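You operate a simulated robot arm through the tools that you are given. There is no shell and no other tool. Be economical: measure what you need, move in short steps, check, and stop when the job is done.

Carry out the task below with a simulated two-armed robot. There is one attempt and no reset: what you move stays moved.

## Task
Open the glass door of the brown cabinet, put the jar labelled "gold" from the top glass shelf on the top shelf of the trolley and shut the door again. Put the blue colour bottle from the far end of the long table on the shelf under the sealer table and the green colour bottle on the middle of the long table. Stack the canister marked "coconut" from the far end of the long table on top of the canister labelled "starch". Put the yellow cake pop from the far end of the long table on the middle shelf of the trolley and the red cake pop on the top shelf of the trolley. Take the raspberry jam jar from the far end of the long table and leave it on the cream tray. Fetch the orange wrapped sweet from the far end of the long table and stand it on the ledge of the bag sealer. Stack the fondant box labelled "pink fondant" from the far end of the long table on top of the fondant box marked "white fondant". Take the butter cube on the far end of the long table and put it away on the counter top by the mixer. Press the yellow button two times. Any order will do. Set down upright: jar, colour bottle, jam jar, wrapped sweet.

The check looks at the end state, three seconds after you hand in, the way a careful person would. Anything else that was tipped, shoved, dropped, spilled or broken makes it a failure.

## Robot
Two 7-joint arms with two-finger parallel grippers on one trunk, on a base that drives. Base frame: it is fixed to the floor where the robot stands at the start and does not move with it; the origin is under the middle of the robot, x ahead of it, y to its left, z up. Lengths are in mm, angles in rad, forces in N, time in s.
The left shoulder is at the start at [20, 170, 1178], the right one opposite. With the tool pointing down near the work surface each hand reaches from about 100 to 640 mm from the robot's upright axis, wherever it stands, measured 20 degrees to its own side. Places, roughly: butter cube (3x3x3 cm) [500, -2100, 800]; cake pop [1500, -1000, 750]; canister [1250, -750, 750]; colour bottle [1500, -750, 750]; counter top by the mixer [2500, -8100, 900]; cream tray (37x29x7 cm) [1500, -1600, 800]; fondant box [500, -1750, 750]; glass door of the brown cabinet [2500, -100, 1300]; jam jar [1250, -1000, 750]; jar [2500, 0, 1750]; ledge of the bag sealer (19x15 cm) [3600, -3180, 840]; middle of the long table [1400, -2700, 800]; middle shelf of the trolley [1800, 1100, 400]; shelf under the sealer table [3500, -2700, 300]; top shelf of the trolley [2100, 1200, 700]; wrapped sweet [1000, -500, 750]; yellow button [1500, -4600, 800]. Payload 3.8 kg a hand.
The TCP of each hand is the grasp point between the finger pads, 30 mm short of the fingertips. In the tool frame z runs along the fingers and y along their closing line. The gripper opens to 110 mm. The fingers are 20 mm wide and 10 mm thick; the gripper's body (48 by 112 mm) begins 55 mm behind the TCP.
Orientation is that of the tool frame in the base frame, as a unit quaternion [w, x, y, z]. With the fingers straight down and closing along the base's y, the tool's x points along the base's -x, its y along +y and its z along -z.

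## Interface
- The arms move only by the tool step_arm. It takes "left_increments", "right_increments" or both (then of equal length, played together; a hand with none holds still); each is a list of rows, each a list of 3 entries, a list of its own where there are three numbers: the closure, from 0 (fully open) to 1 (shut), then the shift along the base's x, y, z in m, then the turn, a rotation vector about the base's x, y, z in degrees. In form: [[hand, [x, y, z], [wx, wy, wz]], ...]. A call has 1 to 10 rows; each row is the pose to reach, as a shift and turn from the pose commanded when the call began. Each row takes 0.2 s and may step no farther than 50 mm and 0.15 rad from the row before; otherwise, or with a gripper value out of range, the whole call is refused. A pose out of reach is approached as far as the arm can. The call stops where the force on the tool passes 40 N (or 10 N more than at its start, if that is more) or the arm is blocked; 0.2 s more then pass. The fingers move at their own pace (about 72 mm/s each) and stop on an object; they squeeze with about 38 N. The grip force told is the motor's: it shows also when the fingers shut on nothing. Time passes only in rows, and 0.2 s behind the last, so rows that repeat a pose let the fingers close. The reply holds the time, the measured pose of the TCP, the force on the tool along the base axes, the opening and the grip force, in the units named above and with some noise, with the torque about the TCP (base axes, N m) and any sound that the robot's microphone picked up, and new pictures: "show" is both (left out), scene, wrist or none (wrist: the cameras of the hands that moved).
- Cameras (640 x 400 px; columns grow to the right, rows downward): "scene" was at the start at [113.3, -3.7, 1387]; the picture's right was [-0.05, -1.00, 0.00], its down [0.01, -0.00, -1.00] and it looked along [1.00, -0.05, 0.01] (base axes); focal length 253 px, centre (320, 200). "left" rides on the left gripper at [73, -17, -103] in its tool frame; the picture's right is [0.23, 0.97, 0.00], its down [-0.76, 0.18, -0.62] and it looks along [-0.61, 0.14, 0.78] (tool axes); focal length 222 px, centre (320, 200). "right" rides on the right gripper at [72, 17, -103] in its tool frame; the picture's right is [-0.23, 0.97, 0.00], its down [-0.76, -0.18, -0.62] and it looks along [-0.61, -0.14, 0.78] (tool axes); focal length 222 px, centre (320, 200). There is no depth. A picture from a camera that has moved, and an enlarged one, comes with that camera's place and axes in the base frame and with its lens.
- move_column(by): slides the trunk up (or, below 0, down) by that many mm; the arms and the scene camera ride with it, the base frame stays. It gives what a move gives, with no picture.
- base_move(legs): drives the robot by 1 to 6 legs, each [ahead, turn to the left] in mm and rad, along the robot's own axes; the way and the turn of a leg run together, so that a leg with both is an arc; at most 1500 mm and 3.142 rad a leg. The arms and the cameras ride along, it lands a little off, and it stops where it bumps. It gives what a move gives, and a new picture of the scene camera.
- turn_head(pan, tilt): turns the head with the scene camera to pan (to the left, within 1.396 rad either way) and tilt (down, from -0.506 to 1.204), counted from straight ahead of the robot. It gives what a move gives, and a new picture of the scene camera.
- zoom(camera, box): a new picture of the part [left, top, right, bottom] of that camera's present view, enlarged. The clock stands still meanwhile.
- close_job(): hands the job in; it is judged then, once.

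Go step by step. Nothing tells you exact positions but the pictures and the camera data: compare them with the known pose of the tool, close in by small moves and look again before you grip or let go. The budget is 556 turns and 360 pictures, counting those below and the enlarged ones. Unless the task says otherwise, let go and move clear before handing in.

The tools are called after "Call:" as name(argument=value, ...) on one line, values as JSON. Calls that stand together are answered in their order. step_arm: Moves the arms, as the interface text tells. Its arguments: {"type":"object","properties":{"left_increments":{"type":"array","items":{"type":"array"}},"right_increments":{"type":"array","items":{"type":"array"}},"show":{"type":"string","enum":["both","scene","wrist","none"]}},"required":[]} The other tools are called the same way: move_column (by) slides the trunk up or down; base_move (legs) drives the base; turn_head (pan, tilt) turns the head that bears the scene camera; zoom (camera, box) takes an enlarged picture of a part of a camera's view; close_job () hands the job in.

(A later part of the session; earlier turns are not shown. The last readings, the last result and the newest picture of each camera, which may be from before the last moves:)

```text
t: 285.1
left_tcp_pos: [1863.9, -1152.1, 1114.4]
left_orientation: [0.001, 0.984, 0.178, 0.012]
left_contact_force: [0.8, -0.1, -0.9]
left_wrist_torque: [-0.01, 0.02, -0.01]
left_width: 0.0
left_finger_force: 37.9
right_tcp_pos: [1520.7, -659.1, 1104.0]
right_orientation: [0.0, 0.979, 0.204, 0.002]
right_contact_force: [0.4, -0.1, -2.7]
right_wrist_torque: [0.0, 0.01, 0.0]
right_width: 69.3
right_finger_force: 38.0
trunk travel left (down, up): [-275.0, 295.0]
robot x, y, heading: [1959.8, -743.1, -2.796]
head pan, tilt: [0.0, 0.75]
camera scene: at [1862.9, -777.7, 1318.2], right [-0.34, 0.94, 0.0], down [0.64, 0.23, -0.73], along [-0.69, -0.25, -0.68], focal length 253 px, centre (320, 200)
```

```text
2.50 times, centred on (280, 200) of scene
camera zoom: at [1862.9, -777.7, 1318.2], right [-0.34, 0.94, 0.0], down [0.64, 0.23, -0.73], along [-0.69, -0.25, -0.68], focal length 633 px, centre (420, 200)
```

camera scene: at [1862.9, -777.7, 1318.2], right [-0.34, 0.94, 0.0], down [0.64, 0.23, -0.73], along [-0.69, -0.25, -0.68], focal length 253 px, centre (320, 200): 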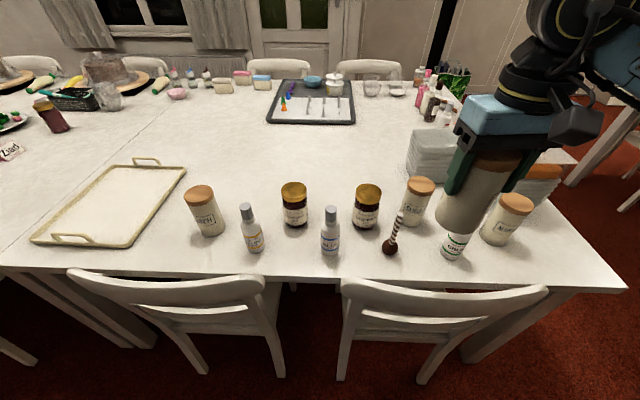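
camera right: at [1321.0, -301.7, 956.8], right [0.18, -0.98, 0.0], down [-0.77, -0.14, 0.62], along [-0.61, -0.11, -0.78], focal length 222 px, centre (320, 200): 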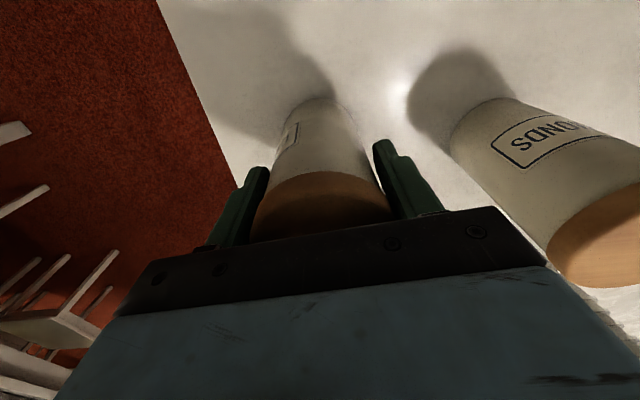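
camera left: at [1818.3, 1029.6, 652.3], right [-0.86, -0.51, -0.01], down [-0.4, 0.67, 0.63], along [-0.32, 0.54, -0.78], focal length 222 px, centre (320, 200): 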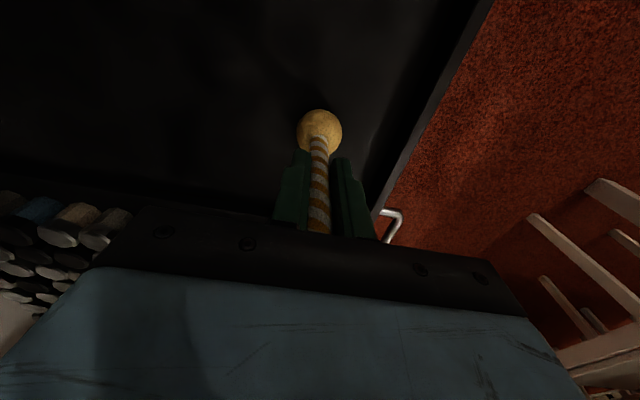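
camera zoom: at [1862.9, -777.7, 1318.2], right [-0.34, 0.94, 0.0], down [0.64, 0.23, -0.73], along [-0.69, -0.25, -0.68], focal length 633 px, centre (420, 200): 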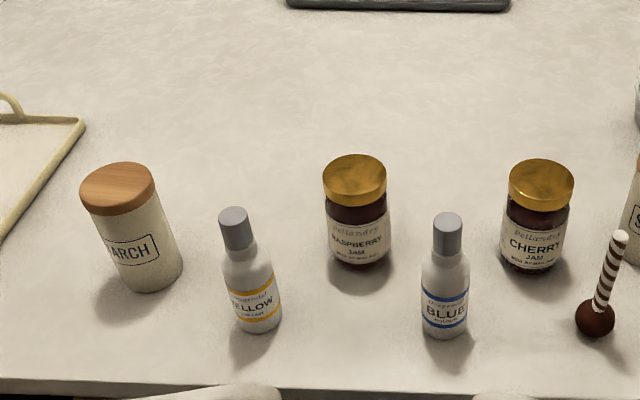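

Raspberry jar at about (1392, −1031). Moving the left hand over it with a forward tilt.

Call:
step_arm(left_increments=[[0.5, [-0.047, 0.012, -0.01], [-0.85, 2.5, 0]], [0.2, [-0.094, 0.024, -0.02], [-1.7, 5, 0]], [0, [-0.141, 0.036, -0.03], [-2.6, 7.4, 0]], [0, [-0.188, 0.048, -0.04], [-3.4, 9.9, 0]], [0, [-0.235, 0.06, -0.05], [-4.3, 12.4, 0]], [0, [-0.282, 0.072, -0.06], [-5.1, 14.8, 0]], [0, [-0.329, 0.084, -0.07], [-6, 17.3, 0]], [0, [-0.376, 0.096, -0.08], [-6.8, 19.8, 0]], [0, [-0.423, 0.108, -0.09], [-7.7, 22.2, 0]], [0, [-0.47, 0.121, -0.1], [-8.5, 24.7, 0]]], show="both")

```text
t: 287.3
left_tcp_pos: [1393.5, -1032.2, 1012.5]
left_orientation: [0.037, 0.961, 0.174, -0.212]
left_contact_force: [-0.3, 0.9, 0.1]
left_wrist_torque: [0.01, -0.01, -0.02]
left_width: 110.1
left_finger_force: 0.0
right_tcp_pos: [1521.0, -658.9, 1101.5]
right_orientation: [0.0, 0.979, 0.203, 0.001]
right_contact_force: [-0.3, 0.7, -2.3]
right_wrist_torque: [0.03, -0.03, -0.02]
right_width: 69.2
right_finger_force: 37.8
trunk travel left (down, up): [-275.0, 295.0]
robot x, y, heading: [1955.4, -740.1, -2.793]
head pan, tilt: [0.0, 0.75]
camera scene: at [1862.2, -776.9, 1318.2], right [-0.34, 0.94, 0.0], down [0.64, 0.23, -0.73], along [-0.69, -0.25, -0.68], focal length 253 px, centre (320, 200)
camera left: at [1490.8, -977.1, 1075.5], right [0.53, -0.84, -0.1], down [-0.34, -0.32, 0.89], along [-0.78, -0.44, -0.45], focal length 222 px, centre (320, 200)
```

scene: 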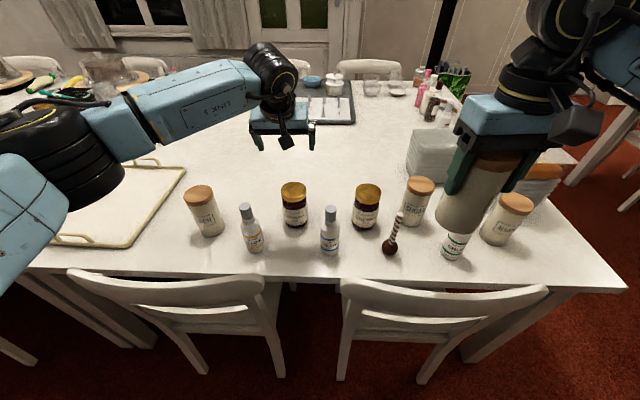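
left: 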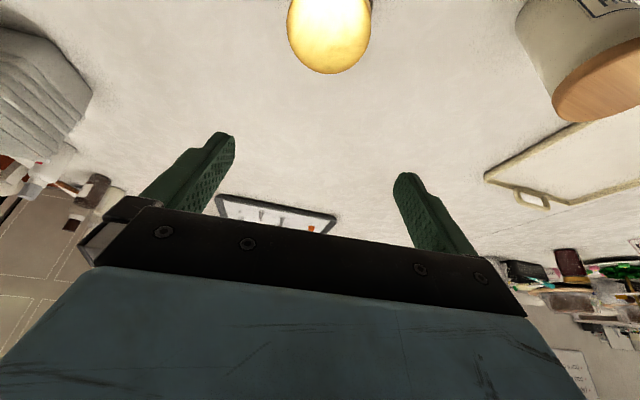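

Lid center is ~12 mm to the right; adjusting and descending to grip.

Call:
step_arm(left_increments=[[0, [0.004, 0.012, -0.03], [0, 0, 0]], [0, [0.004, 0.012, -0.075], [0, 0, 0]], [0, [0.004, 0.012, -0.12], [0, 0, 0]], [0, [0.004, 0.012, -0.155], [0, 0, 0]], [0, [0.004, 0.012, -0.171], [0, 0, 0]], [0.3, [0.004, 0.012, -0.171], [0, 0, 0]], [0.6, [0.004, 0.012, -0.171], [0, 0, 0]], [0.6, [0.004, 0.012, -0.171], [0, 0, 0]]], show="wrist")

```text
t: 289.1
left_tcp_pos: [1396.9, -1019.1, 844.6]
left_orientation: [0.035, 0.961, 0.174, -0.212]
left_contact_force: [0.0, -0.9, -0.4]
left_wrist_torque: [-0.29, 0.04, 0.05]
left_width: 71.7
left_finger_force: 37.7
right_tcp_pos: [1521.5, -660.2, 1103.8]
right_orientation: [0.0, 0.979, 0.203, 0.001]
right_contact_force: [0.3, -1.0, -1.8]
right_wrist_torque: [0.02, 0.0, -0.02]
right_width: 69.2
right_finger_force: 37.6
trunk travel left (down, up): [-275.0, 295.0]
robot x, y, heading: [1959.7, -739.7, -2.79]
head pan, tilt: [0.0, 0.75]
camera left: at [1493.9, -964.2, 906.0], right [0.53, -0.84, -0.1], down [-0.34, -0.32, 0.88], along [-0.77, -0.44, -0.46], focal length 222 px, centre (320, 200)
```

left: 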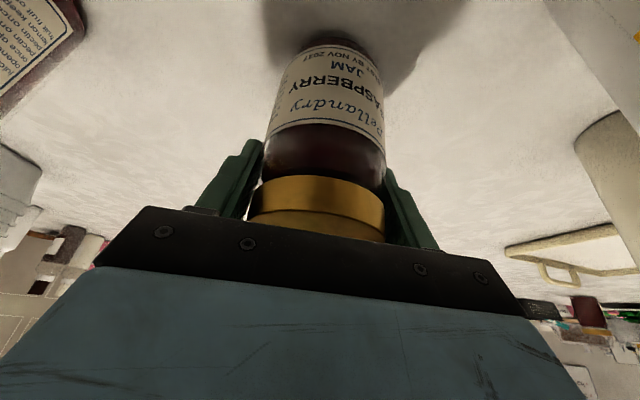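

Raspberry jar gripped. Lifting and retracting.

Call:
step_arm(left_increments=[[0.6, [0, 0, 0.05], [0, 0, 0]], [0.6, [0, 0, 0.1], [0, 0, 0]], [0.6, [0, 0, 0.15], [0, 0, 0]], [0.6, [0, 0, 0.19], [0, 0, 0]], [0.6, [0.045, -0.015, 0.195], [0, 0, 0]], [0.6, [0.091, -0.031, 0.2], [0, 0, 0]], [0.6, [0.136, -0.046, 0.205], [0, 0, 0]], [0.6, [0.182, -0.061, 0.21], [0, 0, 0]], [0.6, [0.227, -0.077, 0.215], [0, 0, 0]], [0.6, [0.273, -0.092, 0.22], [0, 0, 0]]], show="none")

Call:
base_move(legs=[[0, 1.525], [520, 0], [0, -1.57]])

Call:
zoom(camera="scene", box=[120, 130, 480, 290])

```text
t: 291.3
left_tcp_pos: [1669.6, -1114.2, 1064.5]
left_orientation: [0.035, 0.961, 0.175, -0.213]
left_contact_force: [0.3, 0.0, -6.4]
left_wrist_torque: [0.03, -0.02, -0.01]
left_width: 71.7
left_finger_force: 38.3
right_tcp_pos: [1523.1, -660.8, 1104.1]
right_orientation: [0.0, 0.979, 0.205, 0.001]
right_contact_force: [-0.3, -1.0, -2.8]
right_wrist_torque: [0.05, -0.03, 0.0]
right_width: 69.4
right_finger_force: 37.8
trunk travel left (down, up): [-275.0, 295.0]
robot x, y, heading: [1961.1, -743.2, -2.796]
head pan, tilt: [0.0, 0.75]
```

```text
t: 301.8
left_tcp_pos: [1779.4, -1589.0, 1065.1]
left_orientation: [0.027, 0.967, 0.136, -0.213]
left_contact_force: [0.3, 0.4, -6.8]
left_wrist_torque: [-0.02, 0.0, 0.01]
left_width: 72.0
left_finger_force: 37.8
right_tcp_pos: [1667.6, -1126.5, 1103.1]
right_orientation: [0.0, 0.986, 0.166, 0.001]
right_contact_force: [0.6, 0.0, -2.4]
right_wrist_torque: [0.01, -0.03, 0.0]
right_width: 68.8
right_finger_force: 37.6
trunk travel left (down, up): [-275.0, 295.0]
robot x, y, heading: [2096.6, -1245.3, -2.875]
head pan, tilt: [0.0, 0.75]
camera scene: at [1998.8, -1270.4, 1318.2], right [-0.27, 0.96, 0.0], down [0.66, 0.18, -0.73], along [-0.7, -0.19, -0.68], focal length 253 px, centre (320, 200)
```

scene: 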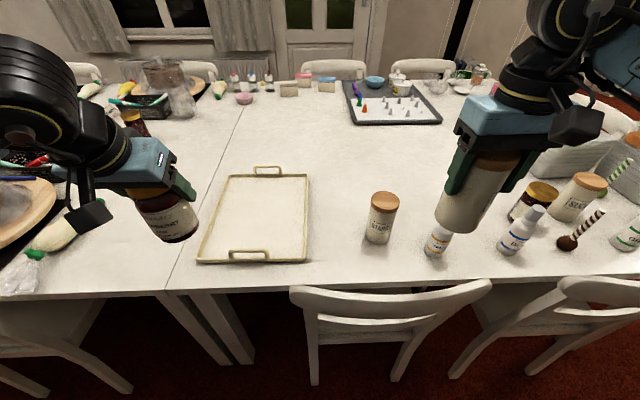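

```text
1.78 times, centred on (300, 210) of scene
camera zoom: at [1998.8, -1270.4, 1318.2], right [-0.27, 0.96, 0.0], down [0.66, 0.18, -0.73], along [-0.7, -0.19, -0.68], focal length 450 px, centre (356, 182)
```

zoom: 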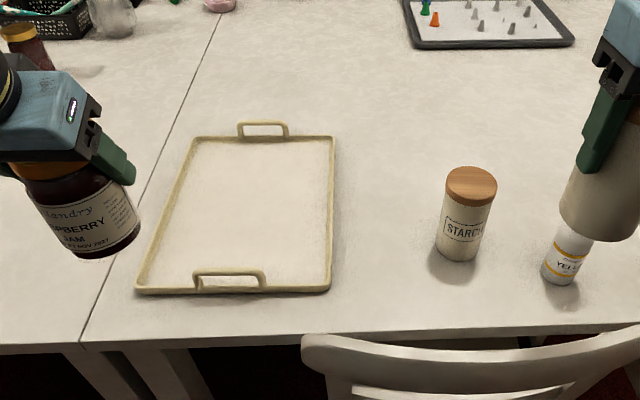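

Tray and starch are right ahead. First lowering the jam jar over the tray.

Call:
step_arm(left_increments=[[0.6, [-0.045, 0.008, 0], [0, 0, 0]], [0.6, [-0.091, 0.016, 0], [0, 0, 0]], [0.6, [-0.137, 0.025, 0], [0, 0, 0]], [0.6, [-0.182, 0.033, -0.01], [0, 0, 0]], [0.6, [-0.182, 0.033, -0.055], [0, 0, 0]], [0.6, [-0.182, 0.033, -0.1], [0, 0, 0]], [0.6, [-0.182, 0.033, -0.145], [0, 0, 0]], [0.6, [-0.182, 0.033, -0.18], [0, 0, 0]]], show="both")

```text
t: 303.6
left_tcp_pos: [1595.3, -1555.7, 880.5]
left_orientation: [0.027, 0.967, 0.136, -0.214]
left_contact_force: [-0.5, -0.1, -6.8]
left_wrist_torque: [0.03, -0.03, 0.03]
left_width: 71.6
left_finger_force: 37.9
right_tcp_pos: [1667.7, -1125.9, 1105.1]
right_orientation: [0.0, 0.986, 0.166, 0.001]
right_contact_force: [-0.7, -0.6, -3.8]
right_wrist_torque: [0.0, -0.05, 0.0]
right_width: 69.0
right_finger_force: 37.8
trunk travel left (down, up): [-275.0, 295.0]
robot x, y, heading: [2096.8, -1244.5, -2.874]
head pan, tilt: [0.0, 0.75]
camera scene: at [1998.4, -1270.5, 1318.1], right [-0.27, 0.96, 0.0], down [0.66, 0.18, -0.73], along [-0.7, -0.19, -0.68], focal length 253 px, centre (320, 200)
camera left: at [1697.0, -1508.9, 942.9], right [0.47, -0.88, -0.1], down [-0.36, -0.29, 0.88], along [-0.81, -0.38, -0.46], focal length 222 px, centre (320, 200)
```

scene: 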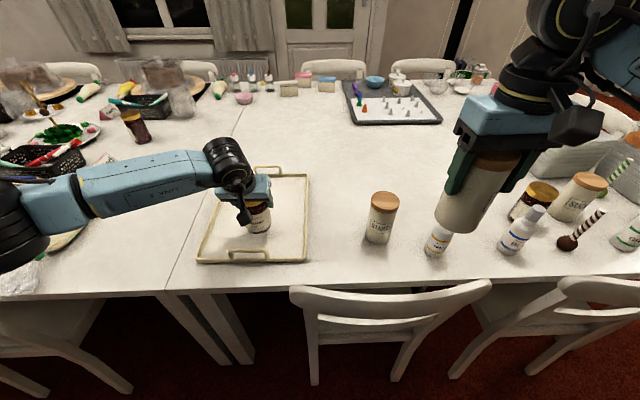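
left: 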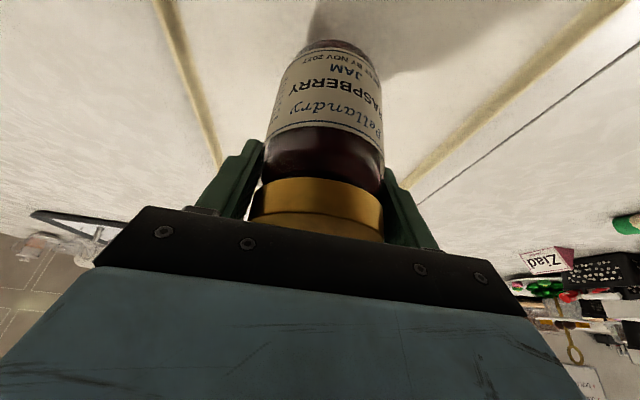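

Jar is over the tray. Lowering in small steps to feel contact.

Call:
step_arm(left_increments=[[0.6, [0, 0, -0.01], [0, 0, 0]], [0.6, [0, 0, -0.018], [0, 0, 0]], [0.6, [0, 0, -0.018], [0, 0, 0]]], show="none")

Call:
step_arm(left_increments=[[0.6, [0, 0, -0.004], [0, 0, 0]], [0.6, [0, 0, -0.004], [0, 0, 0]]], show="none")

Call:
step_arm(left_increments=[[0.6, [0, 0, -0.003], [0, 0, 0]], [0.6, [0, 0, -0.003], [0, 0, 0]]], show="none")

```text
t: 304.4
left_tcp_pos: [1596.3, -1555.9, 863.7]
left_orientation: [0.028, 0.967, 0.137, -0.214]
left_contact_force: [-0.3, 0.5, -7.5]
left_wrist_torque: [0.0, 0.0, -0.01]
left_width: 71.6
left_finger_force: 38.3
right_tcp_pos: [1667.1, -1125.2, 1103.6]
right_orientation: [0.0, 0.986, 0.166, 0.001]
right_contact_force: [-0.5, 0.1, -2.3]
right_wrist_torque: [0.0, -0.04, 0.0]
right_width: 68.7
right_finger_force: 37.5
trunk travel left (down, up): [-275.0, 295.0]
robot x, y, heading: [2102.5, -1247.4, -2.875]
head pan, tilt: [0.0, 0.75]
```

```text
t: 305.0
left_tcp_pos: [1596.9, -1556.6, 860.1]
left_orientation: [0.028, 0.967, 0.137, -0.212]
left_contact_force: [0.1, 0.2, -6.8]
left_wrist_torque: [0.02, 0.0, 0.02]
left_width: 71.7
left_finger_force: 38.0
right_tcp_pos: [1666.6, -1126.2, 1103.2]
right_orientation: [0.0, 0.986, 0.166, 0.001]
right_contact_force: [0.0, 0.9, -3.6]
right_wrist_torque: [-0.01, -0.02, 0.04]
right_width: 68.9
right_finger_force: 38.0
trunk travel left (down, up): [-275.0, 295.0]
robot x, y, heading: [2093.2, -1243.8, -2.87]
head pan, tilt: [0.0, 0.75]
```

```text
t: 305.6
left_tcp_pos: [1597.2, -1556.2, 858.2]
left_orientation: [0.028, 0.967, 0.137, -0.212]
left_contact_force: [-0.4, 0.3, -7.2]
left_wrist_torque: [0.03, -0.02, 0.01]
left_width: 71.5
left_finger_force: 37.8
right_tcp_pos: [1667.7, -1126.7, 1102.7]
right_orientation: [0.0, 0.986, 0.166, 0.001]
right_contact_force: [-0.4, 0.6, -2.5]
right_wrist_torque: [0.02, 0.0, -0.03]
right_width: 68.4
right_finger_force: 37.6
trunk travel left (down, up): [-275.0, 295.0]
robot x, y, heading: [2096.8, -1241.3, -2.869]
head pan, tilt: [0.0, 0.75]
```

Call:
step_arm(left_increments=[[0.6, [0, 0, -0.003], [0, 0, 0]], [0.6, [0, 0, -0.003], [0, 0, 0]]], show="none")

Call:
step_arm(left_increments=[[0.6, [0, 0, -0.003], [0, 0, 0]], [0.6, [0, 0, -0.003], [0, 0, 0]]], show="none")

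```text
t: 306.2
left_tcp_pos: [1597.8, -1555.5, 854.5]
left_orientation: [0.028, 0.967, 0.138, -0.212]
left_contact_force: [0.9, -0.1, -5.8]
left_wrist_torque: [0.01, -0.02, -0.01]
left_width: 71.9
left_finger_force: 38.0
right_tcp_pos: [1667.5, -1125.6, 1104.0]
right_orientation: [-0.001, 0.986, 0.166, 0.001]
right_contact_force: [-0.7, -0.1, -1.8]
right_wrist_torque: [0.0, 0.01, -0.02]
right_width: 69.0
right_finger_force: 37.3
trunk travel left (down, up): [-275.0, 295.0]
robot x, y, heading: [2097.6, -1243.7, -2.871]
head pan, tilt: [0.0, 0.75]
```

```text
t: 306.8
left_tcp_pos: [1597.7, -1555.7, 852.1]
left_orientation: [0.028, 0.967, 0.137, -0.214]
left_contact_force: [0.1, -1.1, -6.8]
left_wrist_torque: [0.01, 0.0, -0.01]
left_width: 71.5
left_finger_force: 37.7
right_tcp_pos: [1667.5, -1125.3, 1103.3]
right_orientation: [0.0, 0.986, 0.166, 0.001]
right_contact_force: [-0.1, 0.3, -2.8]
right_wrist_torque: [0.0, -0.04, 0.01]
right_width: 68.7
right_finger_force: 38.3
trunk travel left (down, up): [-275.0, 295.0]
robot x, y, heading: [2094.7, -1239.0, -2.87]
head pan, tilt: [0.0, 0.75]
```

Call:
step_arm(left_increments=[[0.6, [0, 0, -0.002], [0, 0, 0]], [0.6, [0, 0, -0.003], [0, 0, 0]]], show="none")

Call:
step_arm(left_increments=[[0.6, [0, 0, -0.002], [0, 0, 0]], [0.6, [0, 0, -0.003], [0, 0, 0]]], show="wrist")

```text
t: 307.4
left_tcp_pos: [1597.9, -1555.2, 850.2]
left_orientation: [0.028, 0.967, 0.136, -0.214]
left_contact_force: [1.4, -0.1, 0.9]
left_wrist_torque: [-0.18, -0.21, 0.07]
left_width: 71.6
left_finger_force: 38.0
right_tcp_pos: [1668.8, -1125.6, 1104.5]
right_orientation: [-0.001, 0.986, 0.167, 0.002]
right_contact_force: [0.2, 0.3, -2.4]
right_wrist_torque: [-0.01, -0.03, -0.01]
right_width: 68.7
right_finger_force: 37.9
trunk travel left (down, up): [-275.0, 295.0]
robot x, y, heading: [2099.0, -1244.9, -2.872]
head pan, tilt: [0.0, 0.75]
```

```text
t: 308.0
left_tcp_pos: [1597.6, -1556.3, 849.2]
left_orientation: [0.028, 0.966, 0.138, -0.216]
left_contact_force: [2.5, 0.2, 18.3]
left_wrist_torque: [-0.56, -0.85, 0.14]
left_width: 71.6
left_finger_force: 37.9
right_tcp_pos: [1669.8, -1125.7, 1104.1]
right_orientation: [0.0, 0.986, 0.166, 0.0]
right_contact_force: [0.3, 0.5, -2.3]
right_wrist_torque: [-0.01, 0.0, -0.01]
right_width: 68.6
right_finger_force: 38.3
trunk travel left (down, up): [-275.0, 295.0]
robot x, y, heading: [2097.4, -1243.6, -2.874]
head pan, tilt: [0.0, 0.75]
camera left: at [1698.9, -1508.8, 911.2], right [0.47, -0.88, -0.1], down [-0.36, -0.29, 0.89], along [-0.81, -0.38, -0.45], focal length 222 px, centre (320, 200)
```

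left: 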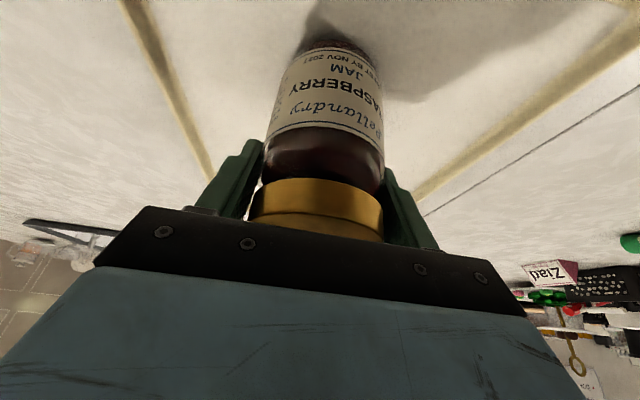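

Contact. Relieving, opening, withdrawing.

Call:
step_arm(left_increments=[[0.6, [0, 0, 0.003], [0, 0, 0]], [0.4, [0, 0, 0.003], [0, 0, 0]], [0.1, [0, 0, 0.003], [0, 0, 0]], [0, [0, 0, 0.003], [0, 0, 0]], [0, [0.018, 0.005, 0.043], [0, 0, 0]], [0, [0.037, 0.01, 0.085], [0, 0, 0]], [0, [0.055, 0.015, 0.13], [0, 0, 0]], [0, [0.08, 0.01, 0.17], [0, 0, 0]], [0, [0.12, 0.0, 0.195], [0, 0, 0]], [0, [0.165, -0.02, 0.2], [0, 0, 0]]], show="scene")

```text
t: 310.2
left_tcp_pos: [1762.7, -1577.6, 1048.1]
left_orientation: [0.028, 0.967, 0.137, -0.214]
left_contact_force: [0.0, 0.1, 0.3]
left_wrist_torque: [0.01, 0.04, 0.04]
left_width: 110.0
left_finger_force: 0.1
right_tcp_pos: [1668.5, -1127.4, 1104.1]
right_orientation: [0.001, 0.986, 0.165, 0.0]
right_contact_force: [0.4, -1.5, -1.9]
right_wrist_torque: [-0.01, -0.01, -0.01]
right_width: 68.6
right_finger_force: 38.0
trunk travel left (down, up): [-275.0, 295.0]
robot x, y, heading: [2097.7, -1240.5, -2.875]
head pan, tilt: [0.0, 0.75]
camera scene: at [2000.4, -1270.9, 1318.3], right [-0.27, 0.96, 0.0], down [0.66, 0.18, -0.73], along [-0.71, -0.19, -0.68], focal length 253 px, centre (320, 200)
```

scene: 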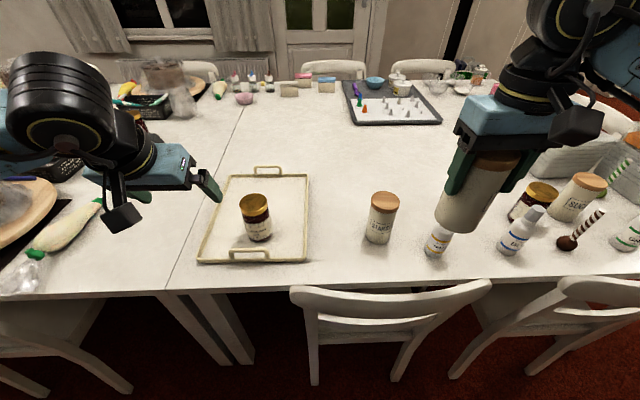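

Jam is on the tray. Now moving the coconut canister over the starch canister.

Call:
step_arm(right_increments=[[0.7, [-0.036, -0.028, 0], [0, 0, 0]], [0.7, [-0.071, -0.056, 0], [0, 0, 0]], [0.7, [-0.107, -0.084, 0], [0, 0, 0]], [0.7, [-0.1425, -0.112, 0], [0, 0, 0]], [0.7, [-0.1425, -0.112, -0.04], [0, 0, 0]], [0.7, [-0.1425, -0.112, -0.07], [0, 0, 0]]], show="both")

Call:
zoom(camera="scene", box=[300, 100, 460, 260])

```text
t: 311.6
left_tcp_pos: [1762.4, -1576.4, 1046.5]
left_orientation: [0.028, 0.967, 0.137, -0.213]
left_contact_force: [-0.9, 0.8, 1.1]
left_wrist_torque: [0.01, -0.05, 0.01]
left_width: 110.0
left_finger_force: 0.0
right_tcp_pos: [1525.5, -1236.3, 1032.5]
right_orientation: [0.0, 0.986, 0.166, 0.001]
right_contact_force: [-0.6, -0.9, -1.8]
right_wrist_torque: [0.01, -0.02, -0.03]
right_width: 68.4
right_finger_force: 37.7
trunk travel left (down, up): [-275.0, 295.0]
robot x, y, heading: [2102.8, -1244.3, -2.876]
head pan, tilt: [0.0, 0.75]
camera scene: at [1998.9, -1270.6, 1318.2], right [-0.27, 0.96, 0.0], down [0.66, 0.18, -0.73], along [-0.7, -0.19, -0.68], focal length 253 px, centre (320, 200)
camera right: at [1598.9, -1229.3, 1136.8], right [0.1, -0.99, 0.0], down [-0.78, -0.08, 0.62], along [-0.62, -0.06, -0.78], focal length 222 px, centre (320, 200)
```

scene: 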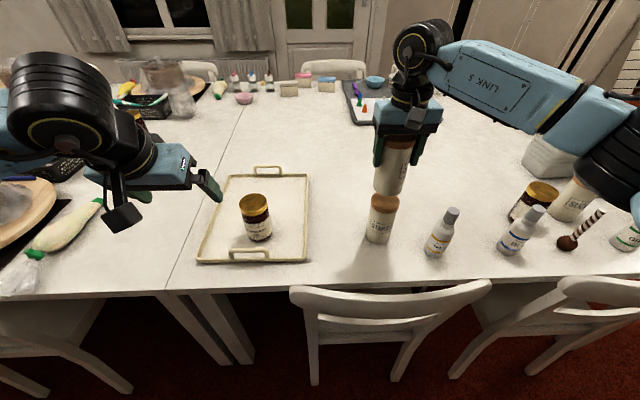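
right: 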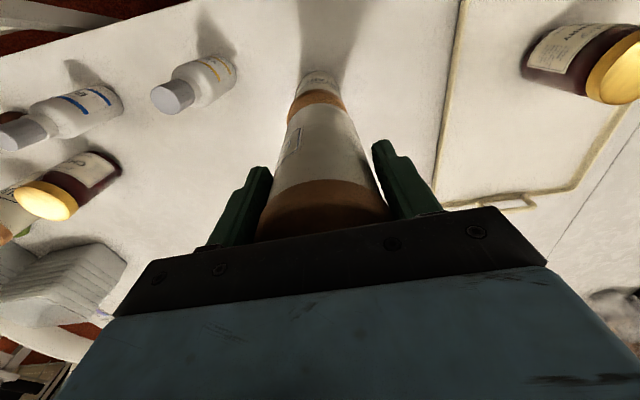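

```text
2.50 times, centred on (380, 180) of scene
camera zoom: at [1998.9, -1270.6, 1318.2], right [-0.27, 0.96, 0.0], down [0.66, 0.18, -0.73], along [-0.7, -0.19, -0.68], focal length 633 px, centre (170, 250)
```

zoom: 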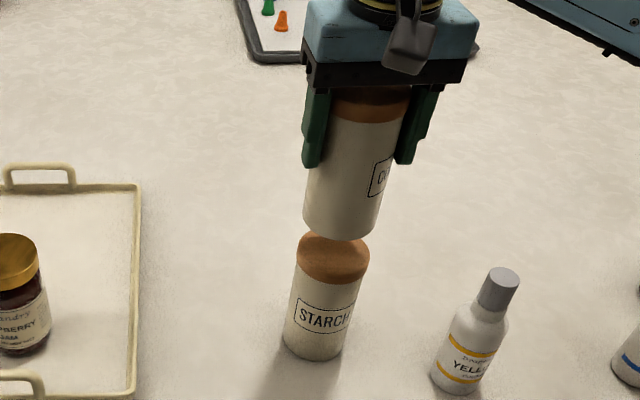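

Starch sits ~14 mm further away than my first estimate; correcting and lowering.

Call:
step_arm(right_increments=[[0.7, [-0.013, -0.006, 0], [0, 0, 0]], [0.7, [-0.013, -0.006, -0.012], [0, 0, 0]], [0.7, [-0.013, -0.006, -0.022], [0, 0, 0]], [0.7, [-0.013, -0.006, -0.022], [0, 0, 0]]], show="wrist")

Call:
zoom(camera="scene", box=[300, 100, 460, 260])

```text
t: 312.6
left_tcp_pos: [1761.8, -1576.6, 1047.1]
left_orientation: [0.028, 0.967, 0.137, -0.213]
left_contact_force: [-0.2, 0.9, -0.3]
left_wrist_torque: [0.01, 0.01, 0.0]
left_width: 109.7
left_finger_force: 0.0
right_tcp_pos: [1512.9, -1243.6, 1011.8]
right_orientation: [0.0, 0.986, 0.166, 0.001]
right_contact_force: [0.7, 0.2, -2.6]
right_wrist_torque: [-0.01, -0.03, -0.03]
right_width: 68.7
right_finger_force: 37.8
trunk travel left (down, up): [-275.0, 295.0]
robot x, y, heading: [2097.7, -1242.8, -2.875]
head pan, tilt: [0.0, 0.75]
camera right: at [1585.3, -1235.0, 1115.1], right [0.1, -0.99, 0.0], down [-0.78, -0.08, 0.62], along [-0.62, -0.06, -0.78], focal length 222 px, centre (320, 200)
```

right: 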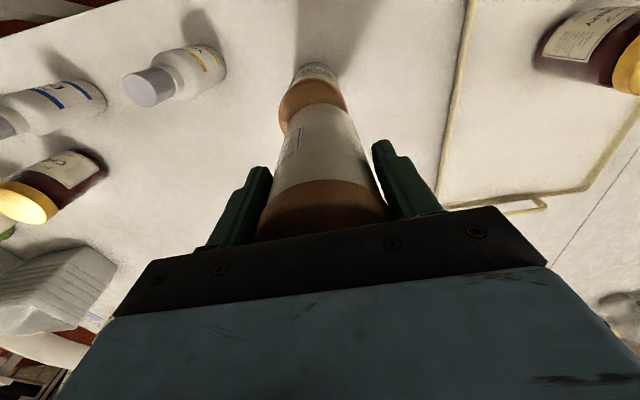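

```text
2.50 times, centred on (380, 180) of scene
camera zoom: at [1999.2, -1270.1, 1318.2], right [-0.27, 0.96, 0.0], down [0.66, 0.18, -0.73], along [-0.7, -0.19, -0.68], focal length 633 px, centre (170, 250)
```

zoom: 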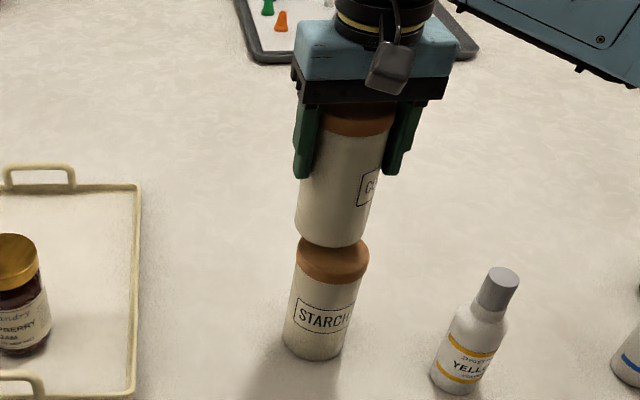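

Well aligned in both views. Lowering the last centimetre.

Call:
step_arm(right_increments=[[0.7, [0, 0, -0.004], [0, 0, 0]], [0.7, [0, 0, -0.007], [0, 0, 0]], [0.7, [0, 0, -0.007], [0, 0, 0]]], show="none")

Call:
step_arm(right_increments=[[0.7, [0, 0, -0.003], [0, 0, 0]], [0.7, [0, 0, -0.003], [0, 0, 0]]], show="none")

```text
t: 313.4
left_tcp_pos: [1761.5, -1577.0, 1048.0]
left_orientation: [0.028, 0.967, 0.137, -0.213]
left_contact_force: [0.1, 0.3, 0.2]
left_wrist_torque: [0.0, -0.03, 0.0]
left_width: 110.2
left_finger_force: 0.1
right_tcp_pos: [1512.8, -1244.6, 1004.1]
right_orientation: [-0.001, 0.986, 0.166, 0.0]
right_contact_force: [-0.5, 0.1, -3.1]
right_wrist_torque: [-0.04, -0.01, 0.01]
right_width: 68.6
right_finger_force: 38.3
trunk travel left (down, up): [-275.0, 295.0]
robot x, y, heading: [2094.8, -1239.9, -2.874]
head pan, tilt: [0.0, 0.75]
```

```text
t: 314.0
left_tcp_pos: [1761.4, -1577.7, 1046.7]
left_orientation: [0.027, 0.967, 0.137, -0.213]
left_contact_force: [0.0, -0.3, 0.3]
left_wrist_torque: [-0.02, 0.0, -0.02]
left_width: 109.9
left_finger_force: 0.0
right_tcp_pos: [1511.9, -1244.4, 1001.1]
right_orientation: [0.0, 0.986, 0.166, 0.0]
right_contact_force: [-0.2, 0.7, -2.6]
right_wrist_torque: [-0.02, -0.03, 0.03]
right_width: 68.2
right_finger_force: 38.0
trunk travel left (down, up): [-275.0, 295.0]
robot x, y, heading: [2094.6, -1240.4, -2.873]
head pan, tilt: [0.0, 0.75]
```

Call:
step_arm(right_increments=[[0.7, [0, 0, -0.003], [0, 0, 0]], [0.7, [0, 0, -0.003], [0, 0, 0]]], show="none")

Call:
step_arm(right_increments=[[0.7, [0, 0, -0.002], [0, 0, 0]], [0.7, [0, 0, -0.002], [0, 0, 0]]], show="none")

```text
t: 314.6
left_tcp_pos: [1762.5, -1575.2, 1048.1]
left_orientation: [0.028, 0.967, 0.136, -0.213]
left_contact_force: [-0.5, 0.6, 0.1]
left_wrist_torque: [-0.01, -0.03, 0.0]
left_width: 110.0
left_finger_force: 0.1
right_tcp_pos: [1512.0, -1244.6, 997.8]
right_orientation: [0.0, 0.986, 0.166, 0.001]
right_contact_force: [-0.1, 0.5, -2.2]
right_wrist_torque: [0.01, -0.06, -0.02]
right_width: 68.5
right_finger_force: 37.8
trunk travel left (down, up): [-275.0, 295.0]
robot x, y, heading: [2096.9, -1244.5, -2.87]
head pan, tilt: [0.0, 0.75]
```

```text
t: 315.2
left_tcp_pos: [1761.8, -1577.0, 1047.4]
left_orientation: [0.028, 0.967, 0.138, -0.213]
left_contact_force: [0.5, 0.8, 0.2]
left_wrist_torque: [0.03, -0.02, 0.0]
left_width: 109.8
left_finger_force: 0.0
right_tcp_pos: [1512.1, -1243.4, 997.8]
right_orientation: [0.0, 0.986, 0.166, 0.001]
right_contact_force: [-0.1, 0.2, -2.3]
right_wrist_torque: [0.02, -0.05, 0.02]
right_width: 68.6
right_finger_force: 38.0
trunk travel left (down, up): [-275.0, 295.0]
robot x, y, heading: [2100.9, -1246.0, -2.869]
head pan, tilt: [0.0, 0.75]
```

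Call:
step_arm(right_increments=[[0.7, [0, 0, -0.002], [0, 0, 0]], [0.7, [0, 0, -0.003], [0, 0, 0]]], show="none")

Call:
zoom(camera="scene", box=[340, 120, 440, 260])

```text
t: 315.8
left_tcp_pos: [1762.0, -1577.0, 1047.4]
left_orientation: [0.028, 0.967, 0.138, -0.213]
left_contact_force: [-0.4, 0.3, 0.3]
left_wrist_torque: [0.01, -0.01, -0.01]
left_width: 109.7
left_finger_force: 0.0
right_tcp_pos: [1512.5, -1244.7, 993.7]
right_orientation: [0.0, 0.986, 0.166, 0.001]
right_contact_force: [0.4, 0.2, -2.5]
right_wrist_torque: [-0.01, -0.05, 0.0]
right_width: 68.4
right_finger_force: 37.6
trunk travel left (down, up): [-275.0, 295.0]
robot x, y, heading: [2094.9, -1244.7, -2.876]
head pan, tilt: [0.0, 0.75]
```

```text
2.86 times, centred on (390, 190) of scene
camera zoom: at [1999.1, -1270.2, 1318.2], right [-0.27, 0.96, 0.0], down [0.66, 0.18, -0.73], along [-0.7, -0.19, -0.68], focal length 724 px, centre (120, 229)
```

zoom: 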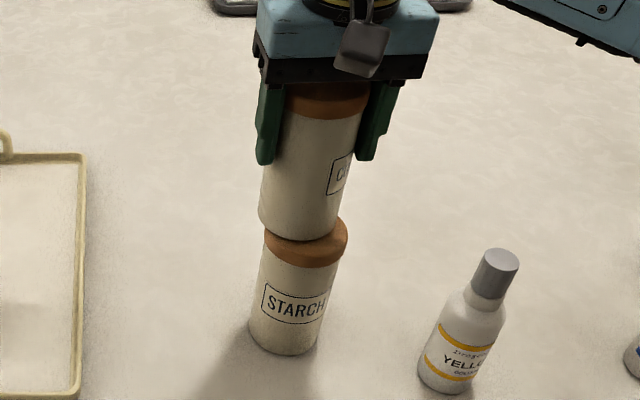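

Slight shift (4 mm) to centre and continue lowering.

Call:
step_arm(right_increments=[[0.7, [0.002, 0.004, -0.002], [0, 0, 0]], [0.7, [0.002, 0.004, -0.004], [0, 0, 0]]], show="none")

Call:
step_arm(right_increments=[[0.7, [0, 0, -0.002], [0, 0, 0]], [0.7, [0, 0, -0.004], [0, 0, 0]]], show="none")

Call:
step_arm(right_increments=[[0.7, [0, 0, -0.002], [0, 0, 0]], [0.7, [0, 0, -0.003], [0, 0, 0]]], show="none")

```text
t: 316.4
left_tcp_pos: [1762.4, -1576.5, 1047.6]
left_orientation: [0.028, 0.967, 0.136, -0.214]
left_contact_force: [-0.9, 0.7, -0.2]
left_wrist_torque: [0.03, 0.0, 0.0]
left_width: 109.9
left_finger_force: 0.1
right_tcp_pos: [1514.9, -1241.5, 992.3]
right_orientation: [0.001, 0.986, 0.166, -0.002]
right_contact_force: [-0.6, 0.3, 10.5]
right_wrist_torque: [-0.35, 0.1, -0.04]
right_width: 68.2
right_finger_force: 37.9
trunk travel left (down, up): [-275.0, 295.0]
robot x, y, heading: [2096.4, -1241.7, -2.87]
head pan, tilt: [0.0, 0.75]
```

```text
t: 317.0
left_tcp_pos: [1764.5, -1576.0, 1049.1]
left_orientation: [0.028, 0.967, 0.137, -0.213]
left_contact_force: [-1.0, 0.3, -1.0]
left_wrist_torque: [-0.01, -0.03, 0.01]
left_width: 109.9
left_finger_force: 0.0
right_tcp_pos: [1516.3, -1240.7, 988.8]
right_orientation: [0.0, 0.986, 0.164, -0.002]
right_contact_force: [-0.7, 2.7, 27.0]
right_wrist_torque: [-0.11, 0.21, 0.05]
right_width: 68.4
right_finger_force: 37.9
trunk travel left (down, up): [-275.0, 295.0]
robot x, y, heading: [2094.8, -1243.6, -2.872]
head pan, tilt: [0.0, 0.75]
```

```text
t: 317.6
left_tcp_pos: [1763.7, -1576.1, 1048.5]
left_orientation: [0.028, 0.967, 0.137, -0.215]
left_contact_force: [-0.4, -0.2, -0.7]
left_wrist_torque: [0.01, 0.0, 0.02]
left_width: 110.1
left_finger_force: 0.1
right_tcp_pos: [1515.7, -1239.9, 985.7]
right_orientation: [0.002, 0.986, 0.166, -0.003]
right_contact_force: [-0.3, 3.6, 27.4]
right_wrist_torque: [-0.16, 0.24, -0.02]
right_width: 67.8
right_finger_force: 38.4
trunk travel left (down, up): [-275.0, 295.0]
robot x, y, heading: [2095.2, -1244.3, -2.871]
head pan, tilt: [0.0, 0.75]
```

In contact. Relieving and opening, then rising straight up.

Call:
step_arm(right_increments=[[0.7, [0, 0, 0.003], [0, 0, 0]], [0.5, [0, 0, 0.004], [0, 0, 0]], [0.3, [0, 0, 0.004], [0, 0, 0]], [0.1, [0, 0, 0.004], [0, 0, 0]], [0.05, [0, 0, 0.004], [0, 0, 0]], [0.05, [0, 0, 0.04], [0, 0, 0]], [0.05, [0, 0, 0.08], [0, 0, 0]], [0.05, [0, 0, 0.12], [0, 0, 0]], [0.05, [0.04, 0.02, 0.13], [0, 0, 0]], [0.05, [0.08, 0.04, 0.13], [0, 0, 0]]], show="scene")

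Call:
zoom(camera="scene", box=[320, 100, 480, 260])

```text
t: 319.8
left_tcp_pos: [1763.0, -1577.1, 1047.4]
left_orientation: [0.028, 0.967, 0.137, -0.214]
left_contact_force: [-0.4, -0.1, 0.8]
left_wrist_torque: [0.01, 0.01, 0.01]
left_width: 110.0
left_finger_force: 0.2
right_tcp_pos: [1593.0, -1200.5, 1113.2]
right_orientation: [-0.001, 0.986, 0.167, 0.001]
right_contact_force: [0.1, -1.0, -0.4]
right_wrist_torque: [0.0, 0.01, -0.02]
right_width: 104.4
right_finger_force: 0.1
trunk travel left (down, up): [-275.0, 295.0]
robot x, y, heading: [2098.6, -1240.7, -2.871]
head pan, tilt: [0.0, 0.75]
camera scene: at [1999.7, -1269.9, 1318.3], right [-0.27, 0.96, 0.0], down [0.66, 0.18, -0.73], along [-0.71, -0.19, -0.68], focal length 253 px, centre (320, 200)
```

scene: 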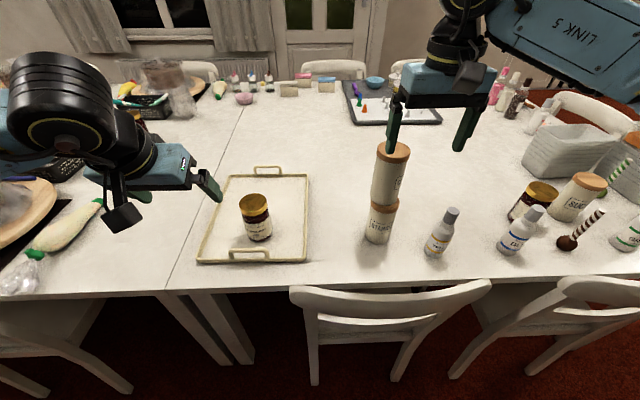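

```text
2.50 times, centred on (400, 180) of scene
camera zoom: at [1999.7, -1269.9, 1318.3], right [-0.27, 0.96, 0.0], down [0.66, 0.18, -0.73], along [-0.71, -0.19, -0.68], focal length 633 px, centre (120, 250)
```

zoom: 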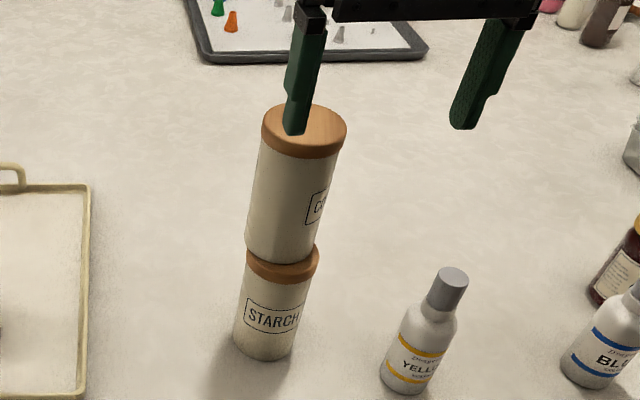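

Coconut is stacked on starch. Now returning the hands to carry pose and moving to the blue bottle.

Call:
step_arm(left_increments=[[0, [0.02, -0.006, 0.02], [1.4, -5, 0]], [0, [0.04, -0.012, 0.04], [2.8, -10, 0]], [0, [0.06, -0.018, 0.06], [4.2, -15, 0]], [0, [0.08, -0.024, 0.07], [5.6, -20, 0]], [0, [0.09, -0.027, 0.07], [6.7, -24.1, 0]]], right_increments=[[0, [0.02, 0.027, 0], [0, 0, 0]], [0, [0.04, 0.053, 0], [0, 0, 0]], [0, [0.06, 0.08, 0], [0, 0, 0]], [0, [0.08, 0.107, 0], [0, 0, 0]], [0, [0.093, 0.133, 0], [0, 0, 0]]], show="none")

Call:
base_move(legs=[[0, -1.541], [368, 0], [0, 1.57]])

Call:
zoom(camera="scene", box=[240, 130, 480, 290])

```text
t: 321.0
left_tcp_pos: [1853.7, -1601.5, 1116.3]
left_orientation: [-0.001, 0.99, 0.141, 0.001]
left_contact_force: [0.9, -0.1, -0.3]
left_wrist_torque: [-0.02, 0.04, 0.0]
left_width: 110.1
left_finger_force: 0.0
right_tcp_pos: [1689.6, -1067.8, 1112.2]
right_orientation: [0.0, 0.986, 0.167, 0.001]
right_contact_force: [0.2, 0.4, -0.3]
right_wrist_torque: [-0.02, -0.01, 0.0]
right_width: 109.8
right_finger_force: 0.0
trunk travel left (down, up): [-275.0, 295.0]
robot x, y, heading: [2097.6, -1244.9, -2.878]
head pan, tilt: [0.0, 0.75]
```

```text
t: 331.1
left_tcp_pos: [1765.2, -1255.5, 1117.1]
left_orientation: [-0.001, 0.987, 0.161, 0.001]
left_contact_force: [0.2, 0.4, 0.3]
left_wrist_torque: [0.0, -0.01, 0.02]
left_width: 110.0
left_finger_force: 0.1
right_tcp_pos: [1576.4, -728.2, 1112.0]
right_orientation: [-0.001, 0.982, 0.188, 0.0]
right_contact_force: [0.5, 0.2, 0.2]
right_wrist_torque: [-0.02, -0.04, 0.0]
right_width: 109.9
right_finger_force: 0.0
trunk travel left (down, up): [-275.0, 295.0]
robot x, y, heading: [1992.8, -881.5, -2.832]
head pan, tilt: [0.0, 0.75]
camera scene: at [1896.3, -916.9, 1318.2], right [-0.31, 0.95, 0.0], down [0.65, 0.21, -0.73], along [-0.7, -0.23, -0.68], focal length 253 px, centre (320, 200)
```

scene: 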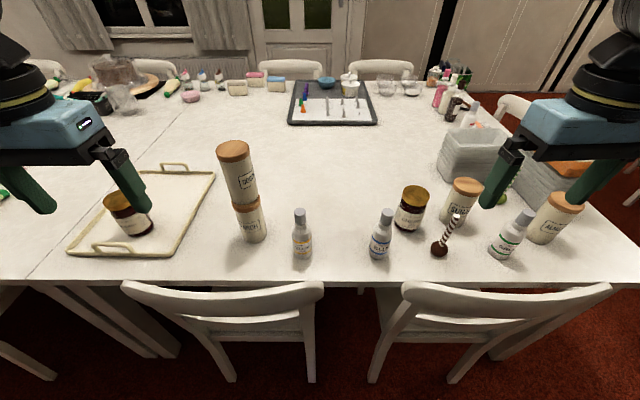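

```text
2.50 times, centred on (360, 210) of scene
camera zoom: at [1896.3, -916.9, 1318.2], right [-0.31, 0.95, 0.0], down [0.65, 0.21, -0.73], along [-0.7, -0.23, -0.68], focal length 633 px, centre (220, 175)
```

zoom: 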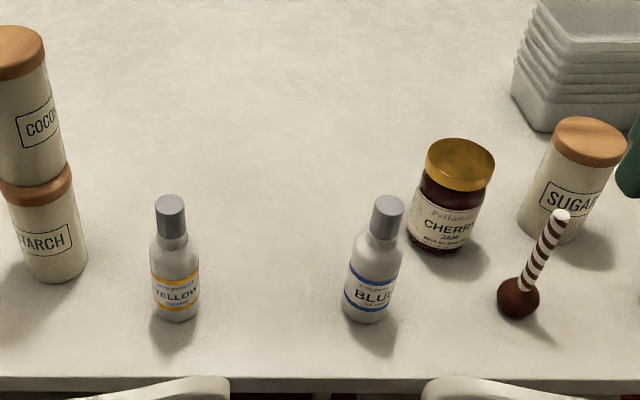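

Blue bottle at about (1466, −892). Tilting the right hand 45° and approaching along the tool axis.

Call:
step_arm(right_increments=[[0.2, [-0.002, -0.02, -0.02], [-2, 6.2, 0]], [0.27, [-0.006, -0.04, -0.045], [-3.9, 12.3, 0]], [0.27, [-0.01, -0.06, -0.075], [-5.9, 18.4, 0]], [0.27, [-0.014, -0.08, -0.105], [-7.9, 24.6, 0]], [0.27, [-0.018, -0.1, -0.135], [-9.8, 30.7, 0]], [0.27, [-0.022, -0.12, -0.165], [-11.8, 36.8, 0]], [0.27, [-0.026, -0.138, -0.194], [-13.7, 42.9, 0]]], show="both")

```text
t: 332.7
left_tcp_pos: [1764.8, -1255.2, 1115.9]
left_orientation: [-0.001, 0.987, 0.163, 0.002]
left_contact_force: [-0.3, -0.3, -0.2]
left_wrist_torque: [0.02, -0.01, -0.01]
left_width: 110.2
left_finger_force: 0.1
right_tcp_pos: [1553.0, -866.0, 921.1]
right_orientation: [0.047, 0.908, 0.173, -0.379]
right_contact_force: [0.4, -0.1, 0.3]
right_wrist_torque: [-0.04, 0.03, -0.01]
right_width: 80.4
right_finger_force: 0.1
trunk travel left (down, up): [-275.0, 295.0]
robot x, y, heading: [1993.4, -886.1, -2.828]
head pan, tilt: [0.0, 0.75]
camera scene: at [1896.1, -916.9, 1318.2], right [-0.31, 0.95, 0.0], down [0.65, 0.21, -0.73], along [-0.7, -0.22, -0.68], focal length 253 px, centre (320, 200)
camera right: at [1675.1, -839.5, 942.3], right [0.19, -0.97, 0.11], down [-0.14, 0.09, 0.99], along [-0.97, -0.21, -0.12], focal length 222 px, centre (320, 200)
```

scene: 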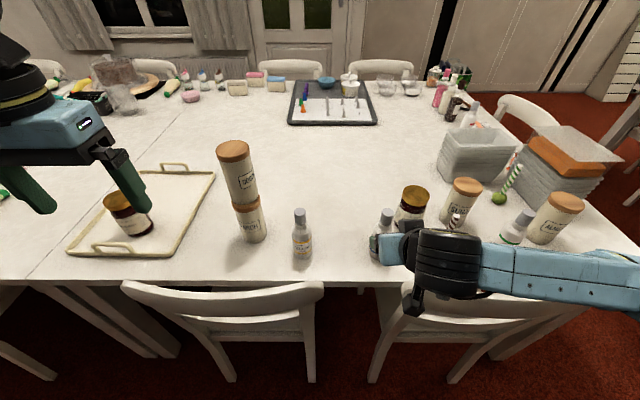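
right: 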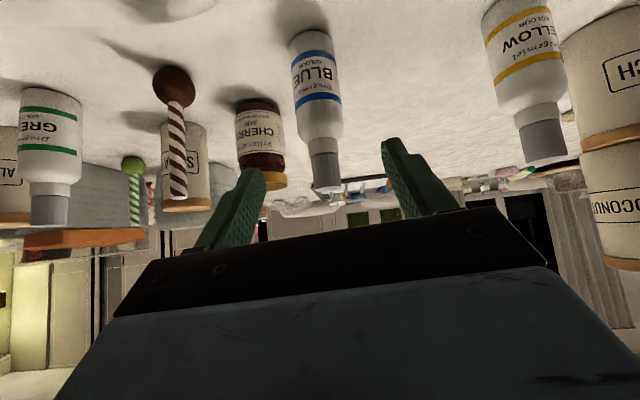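

Bottle centred. Advancing along the tool axis and gripping.

Call:
step_arm(right_increments=[[0.27, [-0.026, -0.008, -0.028], [0, 0, 0]], [0.27, [-0.052, -0.016, -0.055], [0, 0, 0]], [0.27, [-0.079, -0.024, -0.083], [0, 0, 0]], [0.27, [-0.079, -0.024, -0.083], [0, 0, 0]], [0.5, [-0.079, -0.024, -0.083], [0, 0, 0]], [0.8, [-0.079, -0.024, -0.083], [0, 0, 0]], [0.8, [-0.079, -0.024, -0.083], [0, 0, 0]]], show="wrist")

```text
t: 334.3
left_tcp_pos: [1764.3, -1255.7, 1116.4]
left_orientation: [-0.002, 0.987, 0.162, 0.002]
left_contact_force: [-0.9, 0.0, -0.1]
left_wrist_torque: [0.01, -0.01, -0.04]
left_width: 110.2
left_finger_force: 0.0
right_tcp_pos: [1472.9, -889.4, 837.7]
right_orientation: [0.047, 0.908, 0.174, -0.38]
right_contact_force: [-0.8, -1.2, 0.7]
right_wrist_torque: [-0.04, 0.0, -0.02]
right_width: 47.0
right_finger_force: 38.0
trunk travel left (down, up): [-275.0, 295.0]
robot x, y, heading: [1989.1, -888.6, -2.826]
head pan, tilt: [0.0, 0.75]
camera right: at [1595.6, -862.5, 859.1], right [0.19, -0.97, 0.11], down [-0.14, 0.09, 0.99], along [-0.97, -0.21, -0.12], focal length 222 px, centre (320, 200)
```

right: 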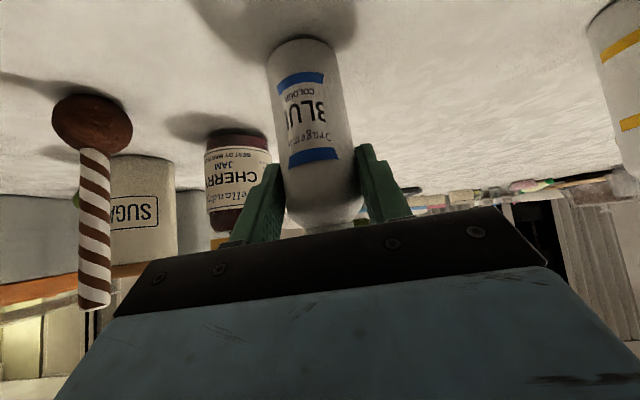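

Blue bottle gripped. Lifting straight up, then retracting.

Call:
step_arm(right_increments=[[0.8, [0, 0, 0.05], [0, 0, 0]], [0.8, [0, 0, 0.1], [0, 0, 0]], [0.8, [0, 0, 0.15], [0, 0, 0]], [0.8, [0, 0, 0.2], [0, 0, 0]], [0.8, [0, 0, 0.24], [0, 0, 0]], [0.8, [0.02, 0.04, 0.25], [0, 0, 0]], [0.8, [0.04, 0.08, 0.25], [0, 0, 0]], [0.8, [0.065, 0.125, 0.25], [0, 0, 0]]], show="scene")

```text
refused: row 8 steps farther than a row can; nothing moved
```

Call:
step_arm(right_increments=[[0.8, [0, 0, 0.05], [0, 0, 0]], [0.8, [0, 0, 0.1], [0, 0, 0]], [0.8, [0, 0, 0.15], [0, 0, 0]], [0.8, [0, 0, 0.2], [0, 0, 0]], [0.8, [0, 0, 0.24], [0, 0, 0]], [0.8, [0.02, 0.04, 0.25], [0, 0, 0]], [0.8, [0.04, 0.08, 0.25], [0, 0, 0]], [0.8, [0.06, 0.12, 0.25], [0, 0, 0]]], show="scene")

```text
t: 336.1
left_tcp_pos: [1764.4, -1253.0, 1116.7]
left_orientation: [0.0, 0.987, 0.162, 0.001]
left_contact_force: [0.3, -0.8, 0.2]
left_wrist_torque: [-0.05, 0.0, 0.0]
left_width: 109.8
left_finger_force: 0.0
right_tcp_pos: [1534.2, -767.7, 1085.9]
right_orientation: [0.046, 0.908, 0.173, -0.38]
right_contact_force: [-0.2, -0.6, -0.5]
right_wrist_torque: [0.0, 0.02, -0.03]
right_width: 46.9
right_finger_force: 38.1
trunk travel left (down, up): [-275.0, 295.0]
robot x, y, heading: [1990.8, -885.9, -2.83]
head pan, tilt: [0.0, 0.75]
camera scene: at [1896.9, -915.4, 1318.3], right [-0.31, 0.95, 0.0], down [0.65, 0.21, -0.73], along [-0.7, -0.23, -0.68], focal length 253 px, centre (320, 200)
```

scene: 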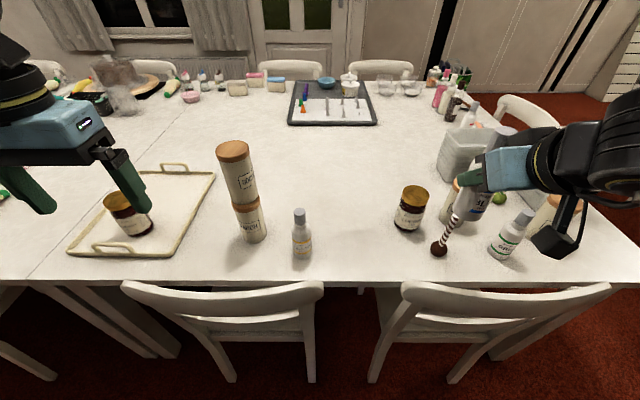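

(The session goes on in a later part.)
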